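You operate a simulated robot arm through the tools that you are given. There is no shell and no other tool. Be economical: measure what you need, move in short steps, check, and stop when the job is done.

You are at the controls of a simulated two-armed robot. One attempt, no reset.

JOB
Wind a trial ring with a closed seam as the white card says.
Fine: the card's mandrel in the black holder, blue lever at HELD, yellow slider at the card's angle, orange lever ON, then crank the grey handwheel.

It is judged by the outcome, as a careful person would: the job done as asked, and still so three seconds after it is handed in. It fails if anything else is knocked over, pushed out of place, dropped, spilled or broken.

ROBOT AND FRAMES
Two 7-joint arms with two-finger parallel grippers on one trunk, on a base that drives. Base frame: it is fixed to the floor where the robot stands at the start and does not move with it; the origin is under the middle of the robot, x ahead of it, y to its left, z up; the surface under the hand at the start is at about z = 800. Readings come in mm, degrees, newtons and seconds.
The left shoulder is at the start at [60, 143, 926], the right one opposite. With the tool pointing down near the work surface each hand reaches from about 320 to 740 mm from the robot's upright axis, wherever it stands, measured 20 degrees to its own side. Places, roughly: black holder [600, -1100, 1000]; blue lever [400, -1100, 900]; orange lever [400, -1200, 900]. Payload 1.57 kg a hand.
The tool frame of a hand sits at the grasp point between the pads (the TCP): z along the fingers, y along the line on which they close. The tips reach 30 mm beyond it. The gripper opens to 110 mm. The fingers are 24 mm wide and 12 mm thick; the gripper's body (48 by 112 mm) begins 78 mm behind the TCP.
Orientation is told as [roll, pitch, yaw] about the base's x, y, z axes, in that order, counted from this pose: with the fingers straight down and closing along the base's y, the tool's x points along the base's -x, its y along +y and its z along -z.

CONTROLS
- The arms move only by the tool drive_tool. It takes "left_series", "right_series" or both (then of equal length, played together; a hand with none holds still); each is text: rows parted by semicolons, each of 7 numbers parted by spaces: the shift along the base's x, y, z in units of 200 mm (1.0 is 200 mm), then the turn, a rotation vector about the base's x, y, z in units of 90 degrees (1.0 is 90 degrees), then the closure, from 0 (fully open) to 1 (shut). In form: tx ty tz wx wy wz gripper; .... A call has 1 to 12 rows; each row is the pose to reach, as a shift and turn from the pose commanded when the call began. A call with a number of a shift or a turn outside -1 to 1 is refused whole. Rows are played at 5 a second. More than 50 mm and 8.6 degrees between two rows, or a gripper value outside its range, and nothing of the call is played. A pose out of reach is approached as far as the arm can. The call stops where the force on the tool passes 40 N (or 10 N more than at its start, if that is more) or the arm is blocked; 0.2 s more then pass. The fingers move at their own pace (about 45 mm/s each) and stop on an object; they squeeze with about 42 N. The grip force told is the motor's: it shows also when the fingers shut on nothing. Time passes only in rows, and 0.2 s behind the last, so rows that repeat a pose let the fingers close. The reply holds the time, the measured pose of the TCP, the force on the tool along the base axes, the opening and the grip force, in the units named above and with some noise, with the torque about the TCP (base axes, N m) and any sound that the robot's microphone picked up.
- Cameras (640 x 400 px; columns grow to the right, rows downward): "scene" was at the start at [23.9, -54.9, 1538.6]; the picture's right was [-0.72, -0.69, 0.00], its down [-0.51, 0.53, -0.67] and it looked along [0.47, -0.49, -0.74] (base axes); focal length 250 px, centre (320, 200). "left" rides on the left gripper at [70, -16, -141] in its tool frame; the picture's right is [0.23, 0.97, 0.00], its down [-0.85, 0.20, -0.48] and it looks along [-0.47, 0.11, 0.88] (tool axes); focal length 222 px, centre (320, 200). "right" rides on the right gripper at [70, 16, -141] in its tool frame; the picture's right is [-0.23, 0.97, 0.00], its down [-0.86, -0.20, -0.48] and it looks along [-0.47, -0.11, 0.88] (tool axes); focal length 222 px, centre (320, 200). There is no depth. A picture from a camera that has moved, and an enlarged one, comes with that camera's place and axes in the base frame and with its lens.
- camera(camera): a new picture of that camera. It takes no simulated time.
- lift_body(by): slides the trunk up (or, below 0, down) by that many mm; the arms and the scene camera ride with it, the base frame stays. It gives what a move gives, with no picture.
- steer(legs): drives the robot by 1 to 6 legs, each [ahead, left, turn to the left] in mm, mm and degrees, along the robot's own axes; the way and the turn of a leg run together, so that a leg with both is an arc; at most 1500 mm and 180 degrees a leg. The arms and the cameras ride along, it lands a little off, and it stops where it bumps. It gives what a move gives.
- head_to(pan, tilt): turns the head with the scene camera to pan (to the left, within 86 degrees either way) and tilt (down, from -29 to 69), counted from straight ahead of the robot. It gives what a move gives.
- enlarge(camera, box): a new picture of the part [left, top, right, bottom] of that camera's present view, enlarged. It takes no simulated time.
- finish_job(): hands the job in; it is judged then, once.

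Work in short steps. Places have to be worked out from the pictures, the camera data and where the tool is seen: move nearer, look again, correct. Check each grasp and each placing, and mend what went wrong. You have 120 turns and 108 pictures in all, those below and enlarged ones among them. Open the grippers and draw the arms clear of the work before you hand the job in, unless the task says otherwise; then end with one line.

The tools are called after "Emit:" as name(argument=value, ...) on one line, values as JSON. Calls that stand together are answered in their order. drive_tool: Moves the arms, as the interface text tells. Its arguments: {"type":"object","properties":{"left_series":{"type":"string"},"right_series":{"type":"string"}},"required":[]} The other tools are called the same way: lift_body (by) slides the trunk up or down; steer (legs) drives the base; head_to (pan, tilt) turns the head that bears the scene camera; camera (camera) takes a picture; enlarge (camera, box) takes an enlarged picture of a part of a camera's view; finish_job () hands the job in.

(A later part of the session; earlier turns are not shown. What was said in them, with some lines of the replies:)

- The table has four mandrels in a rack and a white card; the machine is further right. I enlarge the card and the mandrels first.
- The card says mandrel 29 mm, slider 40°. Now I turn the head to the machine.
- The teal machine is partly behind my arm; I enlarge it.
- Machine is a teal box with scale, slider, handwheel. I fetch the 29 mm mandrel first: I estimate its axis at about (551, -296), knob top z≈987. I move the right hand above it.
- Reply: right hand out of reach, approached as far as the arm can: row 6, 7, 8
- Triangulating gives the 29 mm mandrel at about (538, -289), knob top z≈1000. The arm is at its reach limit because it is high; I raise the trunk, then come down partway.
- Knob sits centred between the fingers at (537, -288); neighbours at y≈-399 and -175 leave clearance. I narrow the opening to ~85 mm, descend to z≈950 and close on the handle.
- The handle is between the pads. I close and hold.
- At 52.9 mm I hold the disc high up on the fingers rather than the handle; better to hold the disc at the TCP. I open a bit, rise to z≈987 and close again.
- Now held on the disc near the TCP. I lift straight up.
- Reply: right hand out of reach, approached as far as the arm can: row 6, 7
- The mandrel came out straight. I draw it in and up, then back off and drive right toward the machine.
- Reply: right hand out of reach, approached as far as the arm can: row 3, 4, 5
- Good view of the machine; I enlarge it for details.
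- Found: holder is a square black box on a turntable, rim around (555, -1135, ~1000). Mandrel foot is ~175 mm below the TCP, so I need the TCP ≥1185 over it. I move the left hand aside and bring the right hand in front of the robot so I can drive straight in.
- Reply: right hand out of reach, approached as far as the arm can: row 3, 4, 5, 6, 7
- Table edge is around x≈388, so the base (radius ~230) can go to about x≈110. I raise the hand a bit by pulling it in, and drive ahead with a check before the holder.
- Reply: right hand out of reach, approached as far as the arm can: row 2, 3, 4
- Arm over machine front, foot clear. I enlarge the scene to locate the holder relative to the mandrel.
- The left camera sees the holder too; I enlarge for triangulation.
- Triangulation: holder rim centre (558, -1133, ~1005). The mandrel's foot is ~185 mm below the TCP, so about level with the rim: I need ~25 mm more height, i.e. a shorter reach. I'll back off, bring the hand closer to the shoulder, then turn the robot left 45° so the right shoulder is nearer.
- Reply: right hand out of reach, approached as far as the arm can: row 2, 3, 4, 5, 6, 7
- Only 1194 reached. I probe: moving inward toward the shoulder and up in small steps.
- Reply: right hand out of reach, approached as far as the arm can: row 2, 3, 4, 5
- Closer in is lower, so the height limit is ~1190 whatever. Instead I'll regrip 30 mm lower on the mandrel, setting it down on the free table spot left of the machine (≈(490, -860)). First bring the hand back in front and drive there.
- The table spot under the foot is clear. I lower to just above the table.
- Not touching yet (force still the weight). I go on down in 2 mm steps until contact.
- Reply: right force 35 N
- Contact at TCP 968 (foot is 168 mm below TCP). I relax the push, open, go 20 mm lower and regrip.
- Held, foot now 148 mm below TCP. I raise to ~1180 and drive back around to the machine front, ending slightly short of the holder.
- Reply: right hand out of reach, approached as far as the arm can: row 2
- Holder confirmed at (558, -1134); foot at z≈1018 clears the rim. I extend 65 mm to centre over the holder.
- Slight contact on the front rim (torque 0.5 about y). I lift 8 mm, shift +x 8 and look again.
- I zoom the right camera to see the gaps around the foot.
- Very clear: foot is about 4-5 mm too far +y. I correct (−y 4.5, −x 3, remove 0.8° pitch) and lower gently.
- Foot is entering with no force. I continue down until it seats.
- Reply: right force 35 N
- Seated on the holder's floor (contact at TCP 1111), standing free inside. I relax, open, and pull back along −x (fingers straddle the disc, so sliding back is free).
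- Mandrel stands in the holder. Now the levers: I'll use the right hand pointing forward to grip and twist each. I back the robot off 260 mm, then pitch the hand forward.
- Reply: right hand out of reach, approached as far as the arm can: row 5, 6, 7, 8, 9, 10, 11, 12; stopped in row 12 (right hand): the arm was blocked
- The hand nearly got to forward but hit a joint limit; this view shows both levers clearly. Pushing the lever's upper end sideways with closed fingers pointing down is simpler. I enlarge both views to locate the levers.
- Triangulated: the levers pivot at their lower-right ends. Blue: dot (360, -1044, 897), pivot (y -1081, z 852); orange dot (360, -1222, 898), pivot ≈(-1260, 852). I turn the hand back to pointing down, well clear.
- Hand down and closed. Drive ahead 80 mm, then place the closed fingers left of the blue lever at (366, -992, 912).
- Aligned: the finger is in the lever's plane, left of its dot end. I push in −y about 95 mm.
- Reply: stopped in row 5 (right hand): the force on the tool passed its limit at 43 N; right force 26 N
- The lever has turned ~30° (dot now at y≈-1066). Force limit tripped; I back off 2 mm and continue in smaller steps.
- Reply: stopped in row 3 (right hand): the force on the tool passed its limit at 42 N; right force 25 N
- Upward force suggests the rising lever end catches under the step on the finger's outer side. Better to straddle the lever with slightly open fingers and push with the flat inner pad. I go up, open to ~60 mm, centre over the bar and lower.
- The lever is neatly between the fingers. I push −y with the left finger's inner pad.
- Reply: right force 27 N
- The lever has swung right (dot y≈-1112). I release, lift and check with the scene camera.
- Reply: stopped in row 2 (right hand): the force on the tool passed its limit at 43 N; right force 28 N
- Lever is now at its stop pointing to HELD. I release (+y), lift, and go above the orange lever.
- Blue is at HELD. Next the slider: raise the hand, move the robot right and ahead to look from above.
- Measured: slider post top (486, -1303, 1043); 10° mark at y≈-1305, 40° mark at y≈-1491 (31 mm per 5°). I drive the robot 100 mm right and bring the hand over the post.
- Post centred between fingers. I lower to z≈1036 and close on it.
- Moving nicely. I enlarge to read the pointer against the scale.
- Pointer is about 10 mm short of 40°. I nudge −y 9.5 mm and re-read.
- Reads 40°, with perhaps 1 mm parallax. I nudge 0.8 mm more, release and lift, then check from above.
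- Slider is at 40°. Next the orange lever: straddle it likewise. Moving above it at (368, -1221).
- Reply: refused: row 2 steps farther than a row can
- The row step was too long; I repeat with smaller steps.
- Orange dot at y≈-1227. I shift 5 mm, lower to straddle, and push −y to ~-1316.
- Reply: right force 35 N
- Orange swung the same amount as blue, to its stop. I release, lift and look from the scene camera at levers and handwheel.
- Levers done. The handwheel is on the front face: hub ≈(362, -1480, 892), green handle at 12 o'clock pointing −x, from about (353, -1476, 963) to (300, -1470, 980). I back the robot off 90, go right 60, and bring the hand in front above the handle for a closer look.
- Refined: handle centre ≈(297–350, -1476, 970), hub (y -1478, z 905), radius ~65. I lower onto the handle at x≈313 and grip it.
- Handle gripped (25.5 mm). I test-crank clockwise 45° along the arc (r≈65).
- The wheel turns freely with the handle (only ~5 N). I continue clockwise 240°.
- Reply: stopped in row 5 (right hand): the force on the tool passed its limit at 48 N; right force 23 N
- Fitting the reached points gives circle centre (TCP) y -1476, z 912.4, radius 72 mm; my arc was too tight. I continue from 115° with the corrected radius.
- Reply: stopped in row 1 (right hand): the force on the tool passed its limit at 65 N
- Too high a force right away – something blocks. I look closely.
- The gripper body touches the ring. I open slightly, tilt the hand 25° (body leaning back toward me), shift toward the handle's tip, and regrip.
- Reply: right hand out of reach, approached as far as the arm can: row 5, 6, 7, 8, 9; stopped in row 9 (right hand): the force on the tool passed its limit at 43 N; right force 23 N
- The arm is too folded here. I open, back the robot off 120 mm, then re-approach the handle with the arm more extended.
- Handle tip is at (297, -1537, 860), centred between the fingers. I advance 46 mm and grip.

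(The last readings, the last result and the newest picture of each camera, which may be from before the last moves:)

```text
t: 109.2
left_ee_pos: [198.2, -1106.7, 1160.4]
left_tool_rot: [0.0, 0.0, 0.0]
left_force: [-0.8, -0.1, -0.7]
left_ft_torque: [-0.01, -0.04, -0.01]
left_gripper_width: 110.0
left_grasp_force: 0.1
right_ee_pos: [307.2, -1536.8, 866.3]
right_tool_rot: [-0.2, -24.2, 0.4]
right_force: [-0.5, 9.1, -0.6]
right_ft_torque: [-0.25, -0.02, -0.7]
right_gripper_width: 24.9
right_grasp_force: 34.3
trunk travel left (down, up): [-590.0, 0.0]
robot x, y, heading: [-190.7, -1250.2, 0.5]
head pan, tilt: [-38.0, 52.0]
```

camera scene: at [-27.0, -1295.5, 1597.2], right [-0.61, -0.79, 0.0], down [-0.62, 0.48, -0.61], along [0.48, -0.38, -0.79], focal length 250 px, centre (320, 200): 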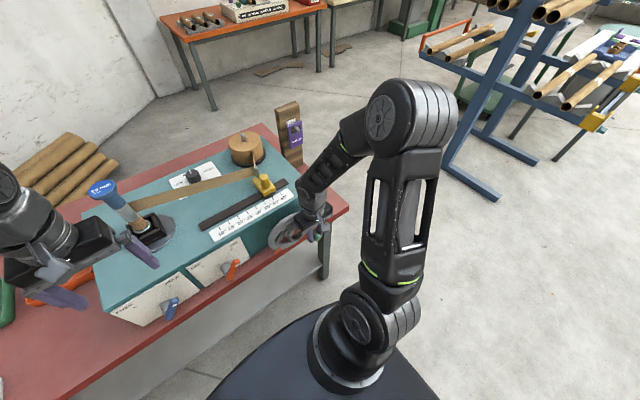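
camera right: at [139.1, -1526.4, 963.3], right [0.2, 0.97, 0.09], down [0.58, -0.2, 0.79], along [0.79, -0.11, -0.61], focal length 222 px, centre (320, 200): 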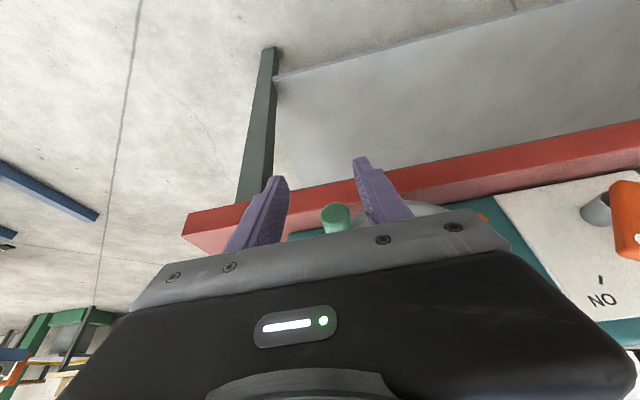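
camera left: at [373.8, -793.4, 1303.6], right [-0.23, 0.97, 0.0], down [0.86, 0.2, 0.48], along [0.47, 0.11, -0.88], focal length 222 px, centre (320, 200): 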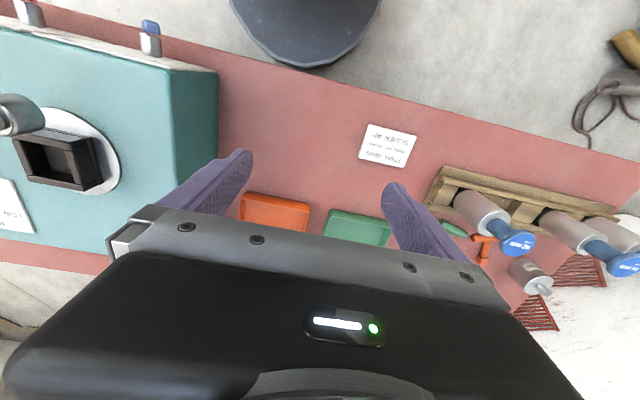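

Gripped. I continue the arc from 122° to 302°.

Emit:
drive_tool(right_series="0 0.0598 -0.0725 0 0 0 1; 0 0.1363 -0.127 0 0 0 1; 0 0.2243 -0.16 0 0 0 1; 0 0.3178 -0.169 0 0 0 1; 0 0.4105 -0.1535 0 0 0 1; 0 0.496 -0.1145 0 0 0 1; 0 0.5686 -0.0547 0 0 0 1; 0 0.6231 0.0218 0 0 0 1; 0 0.6561 0.1098 0 0 0 1; 0 0.6651 0.2034 0 0 0 1; 0 0.6496 0.2961 0 0 0 1; 0 0.6106 0.3816 0 0 0 1")

Emit:
enlarge(camera="scene", box=[120, 80, 400, 260])

```text
t: 111.9
left_ee_pos: [199.7, -1108.6, 1160.7]
left_tool_rot: [-0.1, 0.1, 0.1]
left_force: [-0.3, 0.5, -1.2]
left_ft_torque: [-0.02, 0.0, -0.02]
left_gripper_width: 109.7
left_grasp_force: 0.1
right_ee_pos: [305.6, -1418.7, 937.1]
right_tool_rot: [-0.5, -23.7, 0.3]
right_force: [6.2, -11.0, -11.6]
right_ft_torque: [-0.53, -0.38, 0.86]
right_gripper_width: 25.0
right_grasp_force: 36.7
trunk travel left (down, up): [-590.0, 0.0]
robot x, y, heading: [-185.6, -1250.2, 0.1]
head pan, tilt: [-38.0, 52.0]
stopped in row 12 (right hand): the force on the tool passed its limit at 90 N (the readings are from after the stop); the commanded pose is now the measured one
```

```text
2.22 times, centred on (260, 170) of scene
camera zoom: at [-155.7, -1295.6, 1597.7], right [-0.61, -0.79, 0.0], down [-0.62, 0.48, -0.61], along [0.48, -0.38, -0.79], focal length 556 px, centre (453, 267)
```

zoom: 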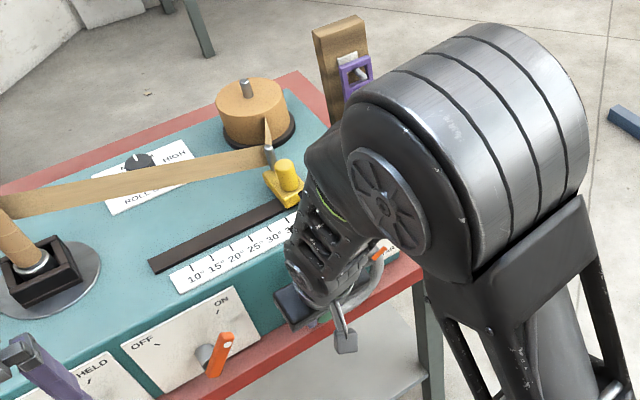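

The wheel went to ~300° and hit a firm stop; the strip is now wound on the mandrel, and the rim's orange pointer is likely at WOUND. I release and back away to check.

Emit:
drive_tool(right_series="0 0 0 0 0 0 0.6; 0 0 0 0 0 0 0.4; 0 0 0 0 0 0 0.4; -0.1 0 0 0 0 0 0.4; -0.3 0 0 0 0 0 0.4; -0.5 0.1 0 0 0 0 0.4; -0.5 0.3 0.1 0 0 0 0.4; -0.5 0.5 0.1 0 0 0 0.4")

Emit:
camera(camera="scene")

```text
t: 113.7
left_ee_pos: [198.7, -1106.9, 1159.9]
left_tool_rot: [-0.1, -0.1, 0.2]
left_force: [-0.1, 1.0, 1.0]
left_ft_torque: [-0.05, 0.02, -0.01]
left_gripper_width: 109.7
left_grasp_force: 0.1
right_ee_pos: [205.9, -1317.4, 957.1]
right_tool_rot: [-0.5, -23.8, 0.1]
right_force: [-0.5, -0.4, -0.7]
right_ft_torque: [-0.01, 0.03, 0.01]
right_gripper_width: 66.0
right_grasp_force: 0.1
right hand out of reach, approached as far as the arm can: row 6
trunk travel left (down, up): [-590.0, 0.0]
robot x, y, heading: [-187.1, -1255.8, 0.1]
head pan, tilt: [-38.0, 52.0]
```

```text
14 pictures are left
camera scene: at [-156.9, -1294.1, 1597.7], right [-0.61, -0.79, 0.0], down [-0.62, 0.48, -0.62], along [0.49, -0.38, -0.79], focal length 250 px, centre (320, 200)
```

scene: 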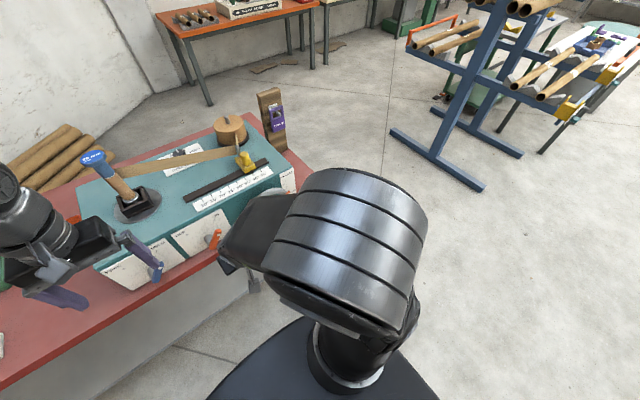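

My own arm blocks the view; I move the robot back and right, and look left.

Emit:
steer(legs=[[-120, 0, 0], [0, -420, 0]])

Emit:
head_to(pan=12, tilt=38)

Emit:
camera(camera="scene")

```text
t: 117.1
left_ee_pos: [80.3, -1532.4, 1160.6]
left_tool_rot: [0.0, -0.1, 0.0]
left_force: [-0.1, 0.7, -0.2]
left_ft_torque: [-0.02, 0.03, 0.0]
left_gripper_width: 109.9
left_grasp_force: 0.1
right_ee_pos: [86.4, -1743.5, 956.7]
right_tool_rot: [-0.2, -23.9, -0.1]
right_force: [0.4, -0.6, -0.2]
right_ft_torque: [0.01, 0.04, 0.01]
right_gripper_width: 66.0
right_grasp_force: 0.0
trunk travel left (down, up): [-590.0, 0.0]
robot x, y, heading: [-307.6, -1668.7, -0.1]
head pan, tilt: [-38.0, 52.0]
```

```text
t: 118.3
left_ee_pos: [80.8, -1531.4, 1160.7]
left_tool_rot: [-0.1, 0.0, -0.1]
left_force: [-0.9, -1.0, 0.4]
left_ft_torque: [-0.03, 0.0, 0.01]
left_gripper_width: 110.2
left_grasp_force: 0.0
right_ee_pos: [86.5, -1741.9, 957.1]
right_tool_rot: [-0.3, -23.9, 0.0]
right_force: [-0.2, -0.1, -0.6]
right_ft_torque: [0.01, 0.02, -0.05]
right_gripper_width: 66.0
right_grasp_force: 0.1
trunk travel left (down, up): [-590.0, 0.0]
robot x, y, heading: [-303.4, -1672.0, -0.2]
head pan, tilt: [12.0, 38.0]
```

```text
13 pictures are left
camera scene: at [-251.2, -1653.2, 1617.5], right [0.2, -0.98, 0.0], down [-0.6, -0.13, -0.79], along [0.77, 0.16, -0.62], focal length 250 px, centre (320, 200)
```

scene: 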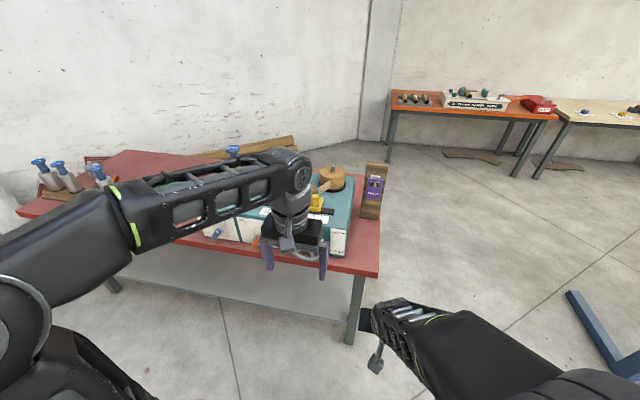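

The left arm is now in the way; I lower it 190 mm (free space in front of the table).

Emit:
drive_tool(left_series="0 0 -0.2 0 0 0 0; 0 0 -0.4 0 0 0 0; 0 0 -0.6 0 0 0 0; 0 0 -0.8 0 0 0 0; 0 0 -0.95 0 0 0 0; 0 0 -0.95 0 0 0 0")

Emit:
steer(legs=[[0, -120, 0]])

Emit:
head_to(pan=30, tilt=35)

Emit:
camera(camera="scene")

```text
t: 119.7
left_ee_pos: [81.0, -1533.3, 972.9]
left_tool_rot: [-0.1, 0.0, -0.1]
left_force: [-0.4, 0.6, 0.3]
left_ft_torque: [-0.01, 0.01, 0.0]
left_gripper_width: 110.1
left_grasp_force: 0.0
right_ee_pos: [85.6, -1741.5, 957.1]
right_tool_rot: [-0.4, -24.0, -0.2]
right_force: [0.3, -0.5, 0.1]
right_ft_torque: [0.02, -0.02, -0.01]
right_gripper_width: 66.0
right_grasp_force: 0.0
trunk travel left (down, up): [-590.0, 0.0]
robot x, y, heading: [-304.9, -1675.7, -0.1]
head pan, tilt: [12.0, 38.0]
```

```text
t: 120.9
left_ee_pos: [82.1, -1655.5, 972.8]
left_tool_rot: [0.0, -0.1, -0.1]
left_force: [-0.4, -0.3, 0.5]
left_ft_torque: [0.03, 0.0, -0.03]
left_gripper_width: 109.8
left_grasp_force: 0.0
right_ee_pos: [86.6, -1863.3, 955.8]
right_tool_rot: [-0.3, -23.9, 0.0]
right_force: [0.7, -0.7, 0.1]
right_ft_torque: [0.05, -0.03, 0.03]
right_gripper_width: 66.1
right_grasp_force: 0.0
trunk travel left (down, up): [-590.0, 0.0]
robot x, y, heading: [-306.2, -1792.0, 0.2]
head pan, tilt: [12.0, 38.0]
```

```text
t: 121.7
left_ee_pos: [80.3, -1653.4, 971.0]
left_tool_rot: [-0.1, 0.0, 0.0]
left_force: [-0.7, 0.6, 0.1]
left_ft_torque: [0.0, 0.01, 0.02]
left_gripper_width: 109.9
left_grasp_force: 0.1
right_ee_pos: [86.3, -1863.5, 956.1]
right_tool_rot: [-0.4, -23.9, 0.0]
right_force: [-0.4, -0.6, -0.5]
right_ft_torque: [0.0, 0.02, -0.02]
right_gripper_width: 66.1
right_grasp_force: 0.2
trunk travel left (down, up): [-590.0, 0.0]
robot x, y, heading: [-302.8, -1793.6, 0.1]
head pan, tilt: [30.0, 35.0]
```

```text
12 pictures are left
camera scene: at [-259.5, -1748.4, 1622.1], right [0.5, -0.87, 0.0], down [-0.5, -0.29, -0.82], along [0.71, 0.41, -0.57], focal length 250 px, centre (320, 200)
```

scene: 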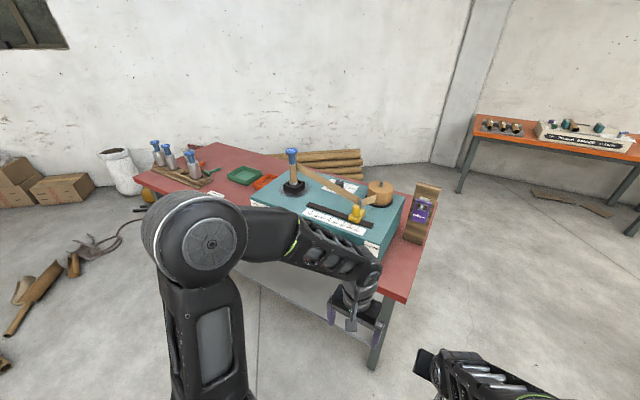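

Emit:
enlarge(camera="scene", box=[240, 135, 440, 265])

```text
3.08 times, centred on (340, 200) of scene
camera zoom: at [-259.5, -1748.4, 1622.1], right [0.5, -0.87, 0.0], down [-0.5, -0.29, -0.82], along [0.71, 0.41, -0.57], focal length 770 px, centre (258, 200)
```

zoom: 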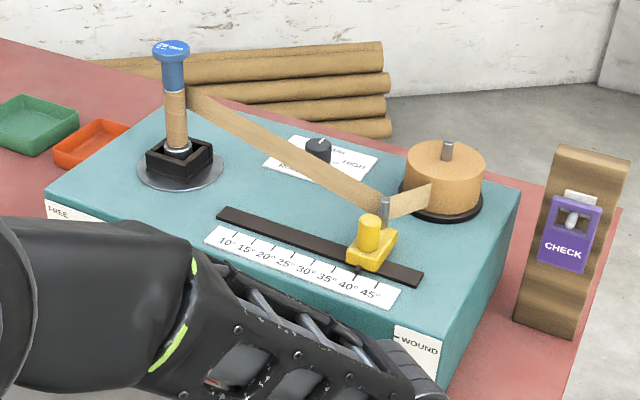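

The strip is wound on the mandrel in a helix. I need to see the wheel pointer against WOUND; lower the left arm further.

Emit:
drive_tool(left_series="0 0 -0.2 0 0 0 0; 0 0 -0.4 0 0 0 0; 0 0 -0.6 0 0 0 0; 0 0 -0.8 0 0 0 0; 0 0 -0.95 0 0 0 0; 0 0 -0.95 0 0 0 0")

Emit:
enlarge(camera="scene", box=[260, 180, 440, 310])

```text
t: 123.1
left_ee_pos: [81.8, -1655.9, 783.2]
left_tool_rot: [0.0, -0.1, 0.0]
left_force: [0.1, 0.7, 0.8]
left_ft_torque: [-0.01, 0.04, 0.02]
left_gripper_width: 110.1
left_grasp_force: 0.1
right_ee_pos: [86.4, -1863.0, 956.5]
right_tool_rot: [-0.3, -23.9, 0.0]
right_force: [0.0, -0.1, 0.3]
right_ft_torque: [-0.02, -0.01, -0.02]
right_gripper_width: 66.1
right_grasp_force: 0.1
trunk travel left (down, up): [-590.0, 0.0]
robot x, y, heading: [-307.0, -1794.2, -0.2]
head pan, tilt: [30.0, 35.0]
```

```text
3.08 times, centred on (350, 245) of scene
camera zoom: at [-259.9, -1748.2, 1622.1], right [0.5, -0.87, 0.0], down [-0.5, -0.29, -0.82], along [0.71, 0.41, -0.57], focal length 770 px, centre (228, 62)
```

zoom: 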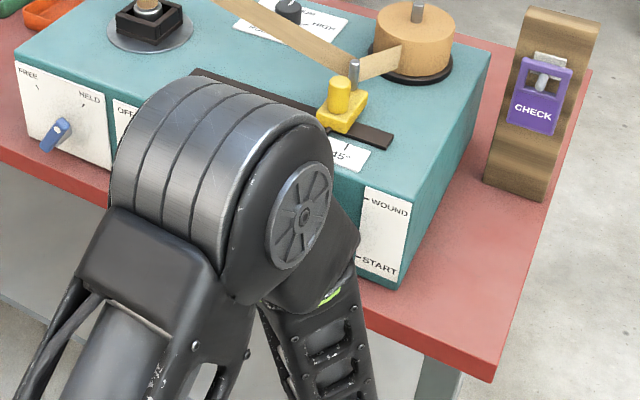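

START and WOUND ticks are beside the wheel. I move the robot directly in front of the wheel with the right hand moved aside, to see the pointer between the arms.

Emit:
drive_tool(right_series="0 -0.2 0 0 0 0 0.4; 0 -0.4 0 0 0 0 0.4; 0 -0.6 0 0 0 0 0.4; 0 -0.8 0 0 0 0 0.4; 0 -0.95 0 0 0 0 0.4; 0 -0.95 0 0 0 0 0.4")

Emit:
steer(legs=[[0, 290, 0]])

Emit:
head_to(pan=0, tilt=45)

Emit:
camera(camera="scene")

```text
t: 124.5
left_ee_pos: [83.0, -1655.0, 783.3]
left_tool_rot: [-0.1, 0.1, 0.1]
left_force: [-0.1, 0.2, -0.1]
left_ft_torque: [-0.04, -0.03, 0.0]
left_gripper_width: 109.9
left_grasp_force: 0.1
right_ee_pos: [97.8, -2055.4, 957.2]
right_tool_rot: [-0.3, -23.7, 0.0]
right_force: [-0.6, 0.3, 1.1]
right_ft_torque: [-0.02, 0.02, 0.0]
right_gripper_width: 66.0
right_grasp_force: 0.1
right hand out of reach, approached as far as the arm can: row 2, 3, 4, 5, 6
trunk travel left (down, up): [-590.0, 0.0]
robot x, y, heading: [-306.5, -1792.9, 0.1]
head pan, tilt: [30.0, 35.0]
```

```text
t: 126.5
left_ee_pos: [84.9, -1359.0, 782.2]
left_tool_rot: [-0.2, -0.1, -0.1]
left_force: [-0.1, 0.7, -1.3]
left_ft_torque: [-0.04, 0.02, 0.0]
left_gripper_width: 110.2
left_grasp_force: 0.0
right_ee_pos: [96.4, -1757.9, 957.3]
right_tool_rot: [-0.3, -23.7, -0.2]
right_force: [-0.6, 1.3, 0.5]
right_ft_torque: [0.0, -0.04, -0.01]
right_gripper_width: 66.0
right_grasp_force: 0.1
trunk travel left (down, up): [-590.0, 0.0]
robot x, y, heading: [-303.0, -1498.7, -0.3]
head pan, tilt: [30.0, 35.0]
```

```text
t: 127.5
left_ee_pos: [83.0, -1359.9, 782.5]
left_tool_rot: [0.0, 0.0, -0.1]
left_force: [0.3, -0.2, 0.3]
left_ft_torque: [-0.02, -0.01, 0.04]
left_gripper_width: 109.9
left_grasp_force: 0.0
right_ee_pos: [95.8, -1759.5, 955.8]
right_tool_rot: [-0.2, -23.7, -0.2]
right_force: [0.8, 0.2, 0.0]
right_ft_torque: [0.03, 0.0, -0.02]
right_gripper_width: 65.9
right_grasp_force: 0.1
trunk travel left (down, up): [-590.0, 0.0]
robot x, y, heading: [-304.9, -1501.7, -0.3]
head pan, tilt: [0.0, 45.0]
```

```text
9 pictures are left
camera scene: at [-253.8, -1495.1, 1607.3], right [0.0, -1.0, 0.0], down [-0.71, 0.0, -0.71], along [0.71, 0.0, -0.71], focal length 250 px, centre (320, 200)
```

scene: 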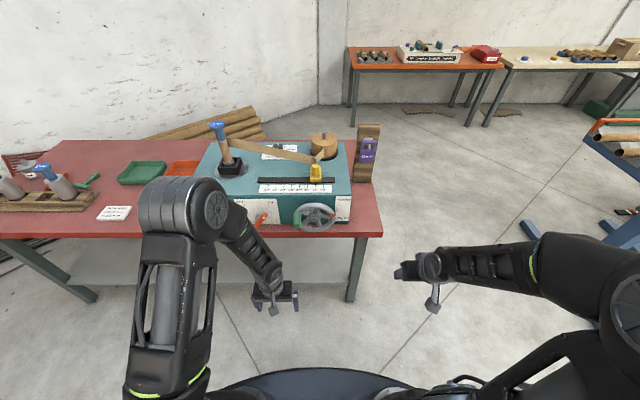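

Now the wheel is in clear view. I enlarge it.

Emit:
enlarge(camera="scene", box=[275, 180, 365, 245])

Emit:
enlarge(camera="scene", box=[200, 105, 350, 205])

```text
6.15 times, centred on (320, 212) of scene
camera zoom: at [-253.8, -1495.1, 1607.3], right [0.0, -1.0, 0.0], down [-0.71, 0.0, -0.71], along [0.71, 0.0, -0.71], focal length 1540 px, centre (320, 123)
```

zoom: 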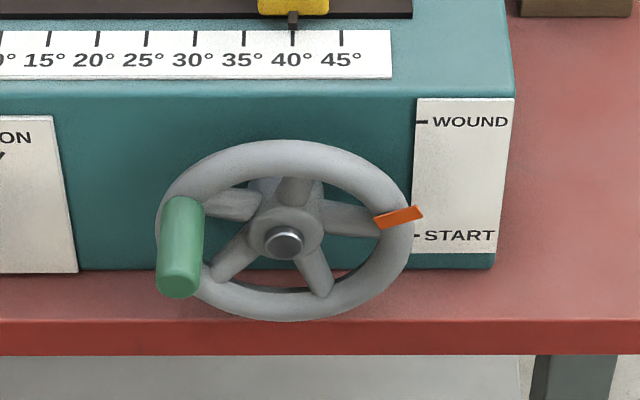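

```text
4.00 times, centred on (275, 155) of scene
camera zoom: at [-253.8, -1495.1, 1607.3], right [0.0, -1.0, 0.0], down [-0.71, 0.0, -0.71], along [0.71, 0.0, -0.71], focal length 1001 px, centre (500, 380)
```

zoom: 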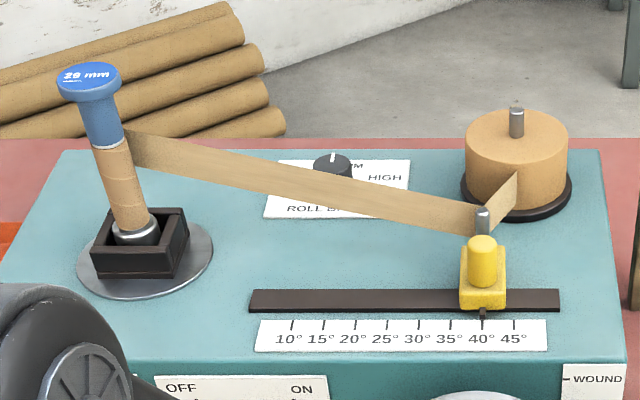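

The wheel has turned ~299° from START (handle from 12 to ~10 o'clock) to a hard stop, and the strip leaves at the top of the mandrel. I look closely at the seam and the wheel.

Emit:
enlarge(camera="scene", box=[205, 118, 250, 180])

Emit:
enlarge(camera="scene", box=[320, 190, 356, 222])

```text
6.45 times, centred on (228, 149) of scene
camera zoom: at [-253.8, -1495.1, 1607.3], right [0.0, -1.0, 0.0], down [-0.71, 0.0, -0.71], along [0.71, 0.0, -0.71], focal length 1614 px, centre (917, 529)
```

zoom: 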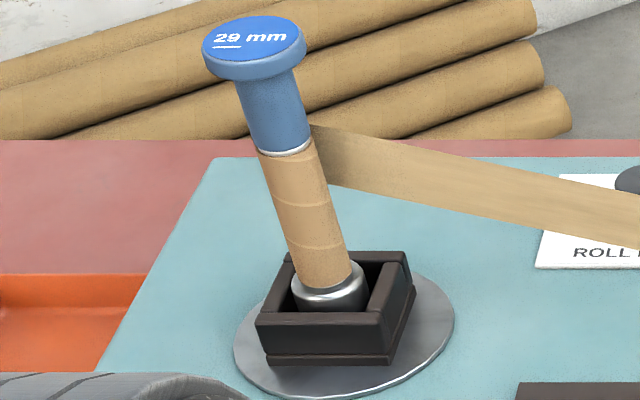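

```text
12.50 times, centred on (338, 206) of scene
camera zoom: at [-253.8, -1495.1, 1607.3], right [0.0, -1.0, 0.0], down [-0.71, 0.0, -0.71], along [0.71, 0.0, -0.71], focal length 3128 px, centre (95, 125)
```

zoom: 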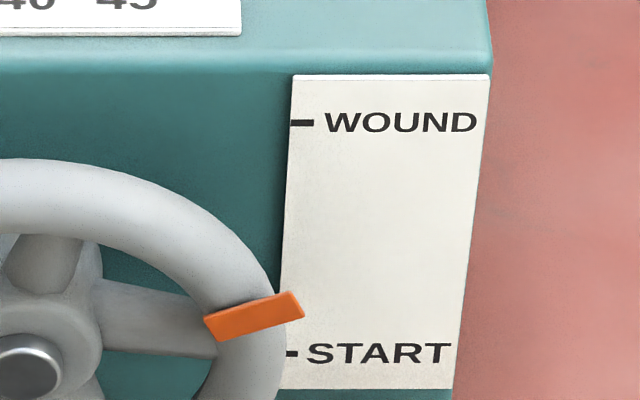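

The strip is wound edge to edge with a closed seam, the whole mandrel covered, slider at 40°, wheel at its stop. The arms are clear; I open the right gripper fully.

Emit:
drive_tool(right_series="0 0 0 0 0 0 0; 0 0 0 0 0 0 0; 0 0 0 0 0 0 0")

Emit:
enlarge(camera="scene", box=[0, 90, 400, 310])

```text
t: 128.3
left_ee_pos: [83.2, -1359.5, 782.8]
left_tool_rot: [0.0, 0.0, -0.3]
left_force: [0.9, -0.6, -0.3]
left_ft_torque: [0.0, 0.01, -0.03]
left_gripper_width: 110.1
left_grasp_force: 0.0
right_ee_pos: [96.2, -1758.3, 956.9]
right_tool_rot: [-0.2, -23.7, -0.2]
right_force: [0.0, 0.4, 1.0]
right_ft_torque: [0.01, 0.0, 0.02]
right_gripper_width: 109.9
right_grasp_force: 0.0
trunk travel left (down, up): [-590.0, 0.0]
robot x, y, heading: [-306.6, -1493.0, -0.3]
head pan, tilt: [0.0, 45.0]
```

```text
1.60 times, centred on (200, 200) of scene
camera zoom: at [-253.9, -1495.2, 1607.2], right [0.0, -1.0, 0.0], down [-0.71, 0.0, -0.71], along [0.71, 0.0, -0.71], focal length 400 px, centre (512, 200)
```

zoom: 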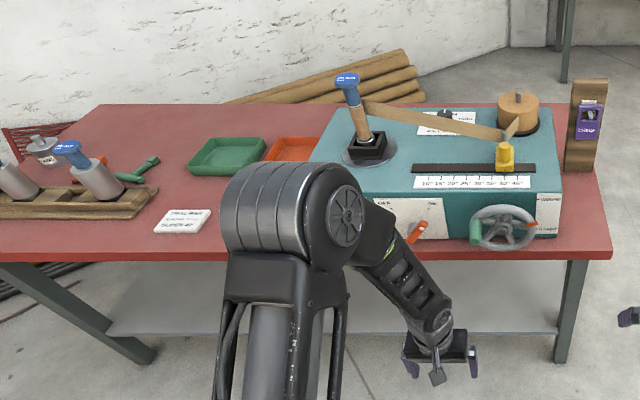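

All is in order: nothing else has been displaced and both arms are clear. I hand the job in.

Emit:
finish_job()

```text
The job is handed in.
```

I wound the trial ring on the 29 mm mandrel at 40° with the blue lever at HELD and the orange lever ON, cranking until the handwheel hit a hard stop; the seam looks closed. The wheel pointer reads slightly off the WOUND mark, so I judged the winding complete from that stop and from the strip covering the mandrel to the top.
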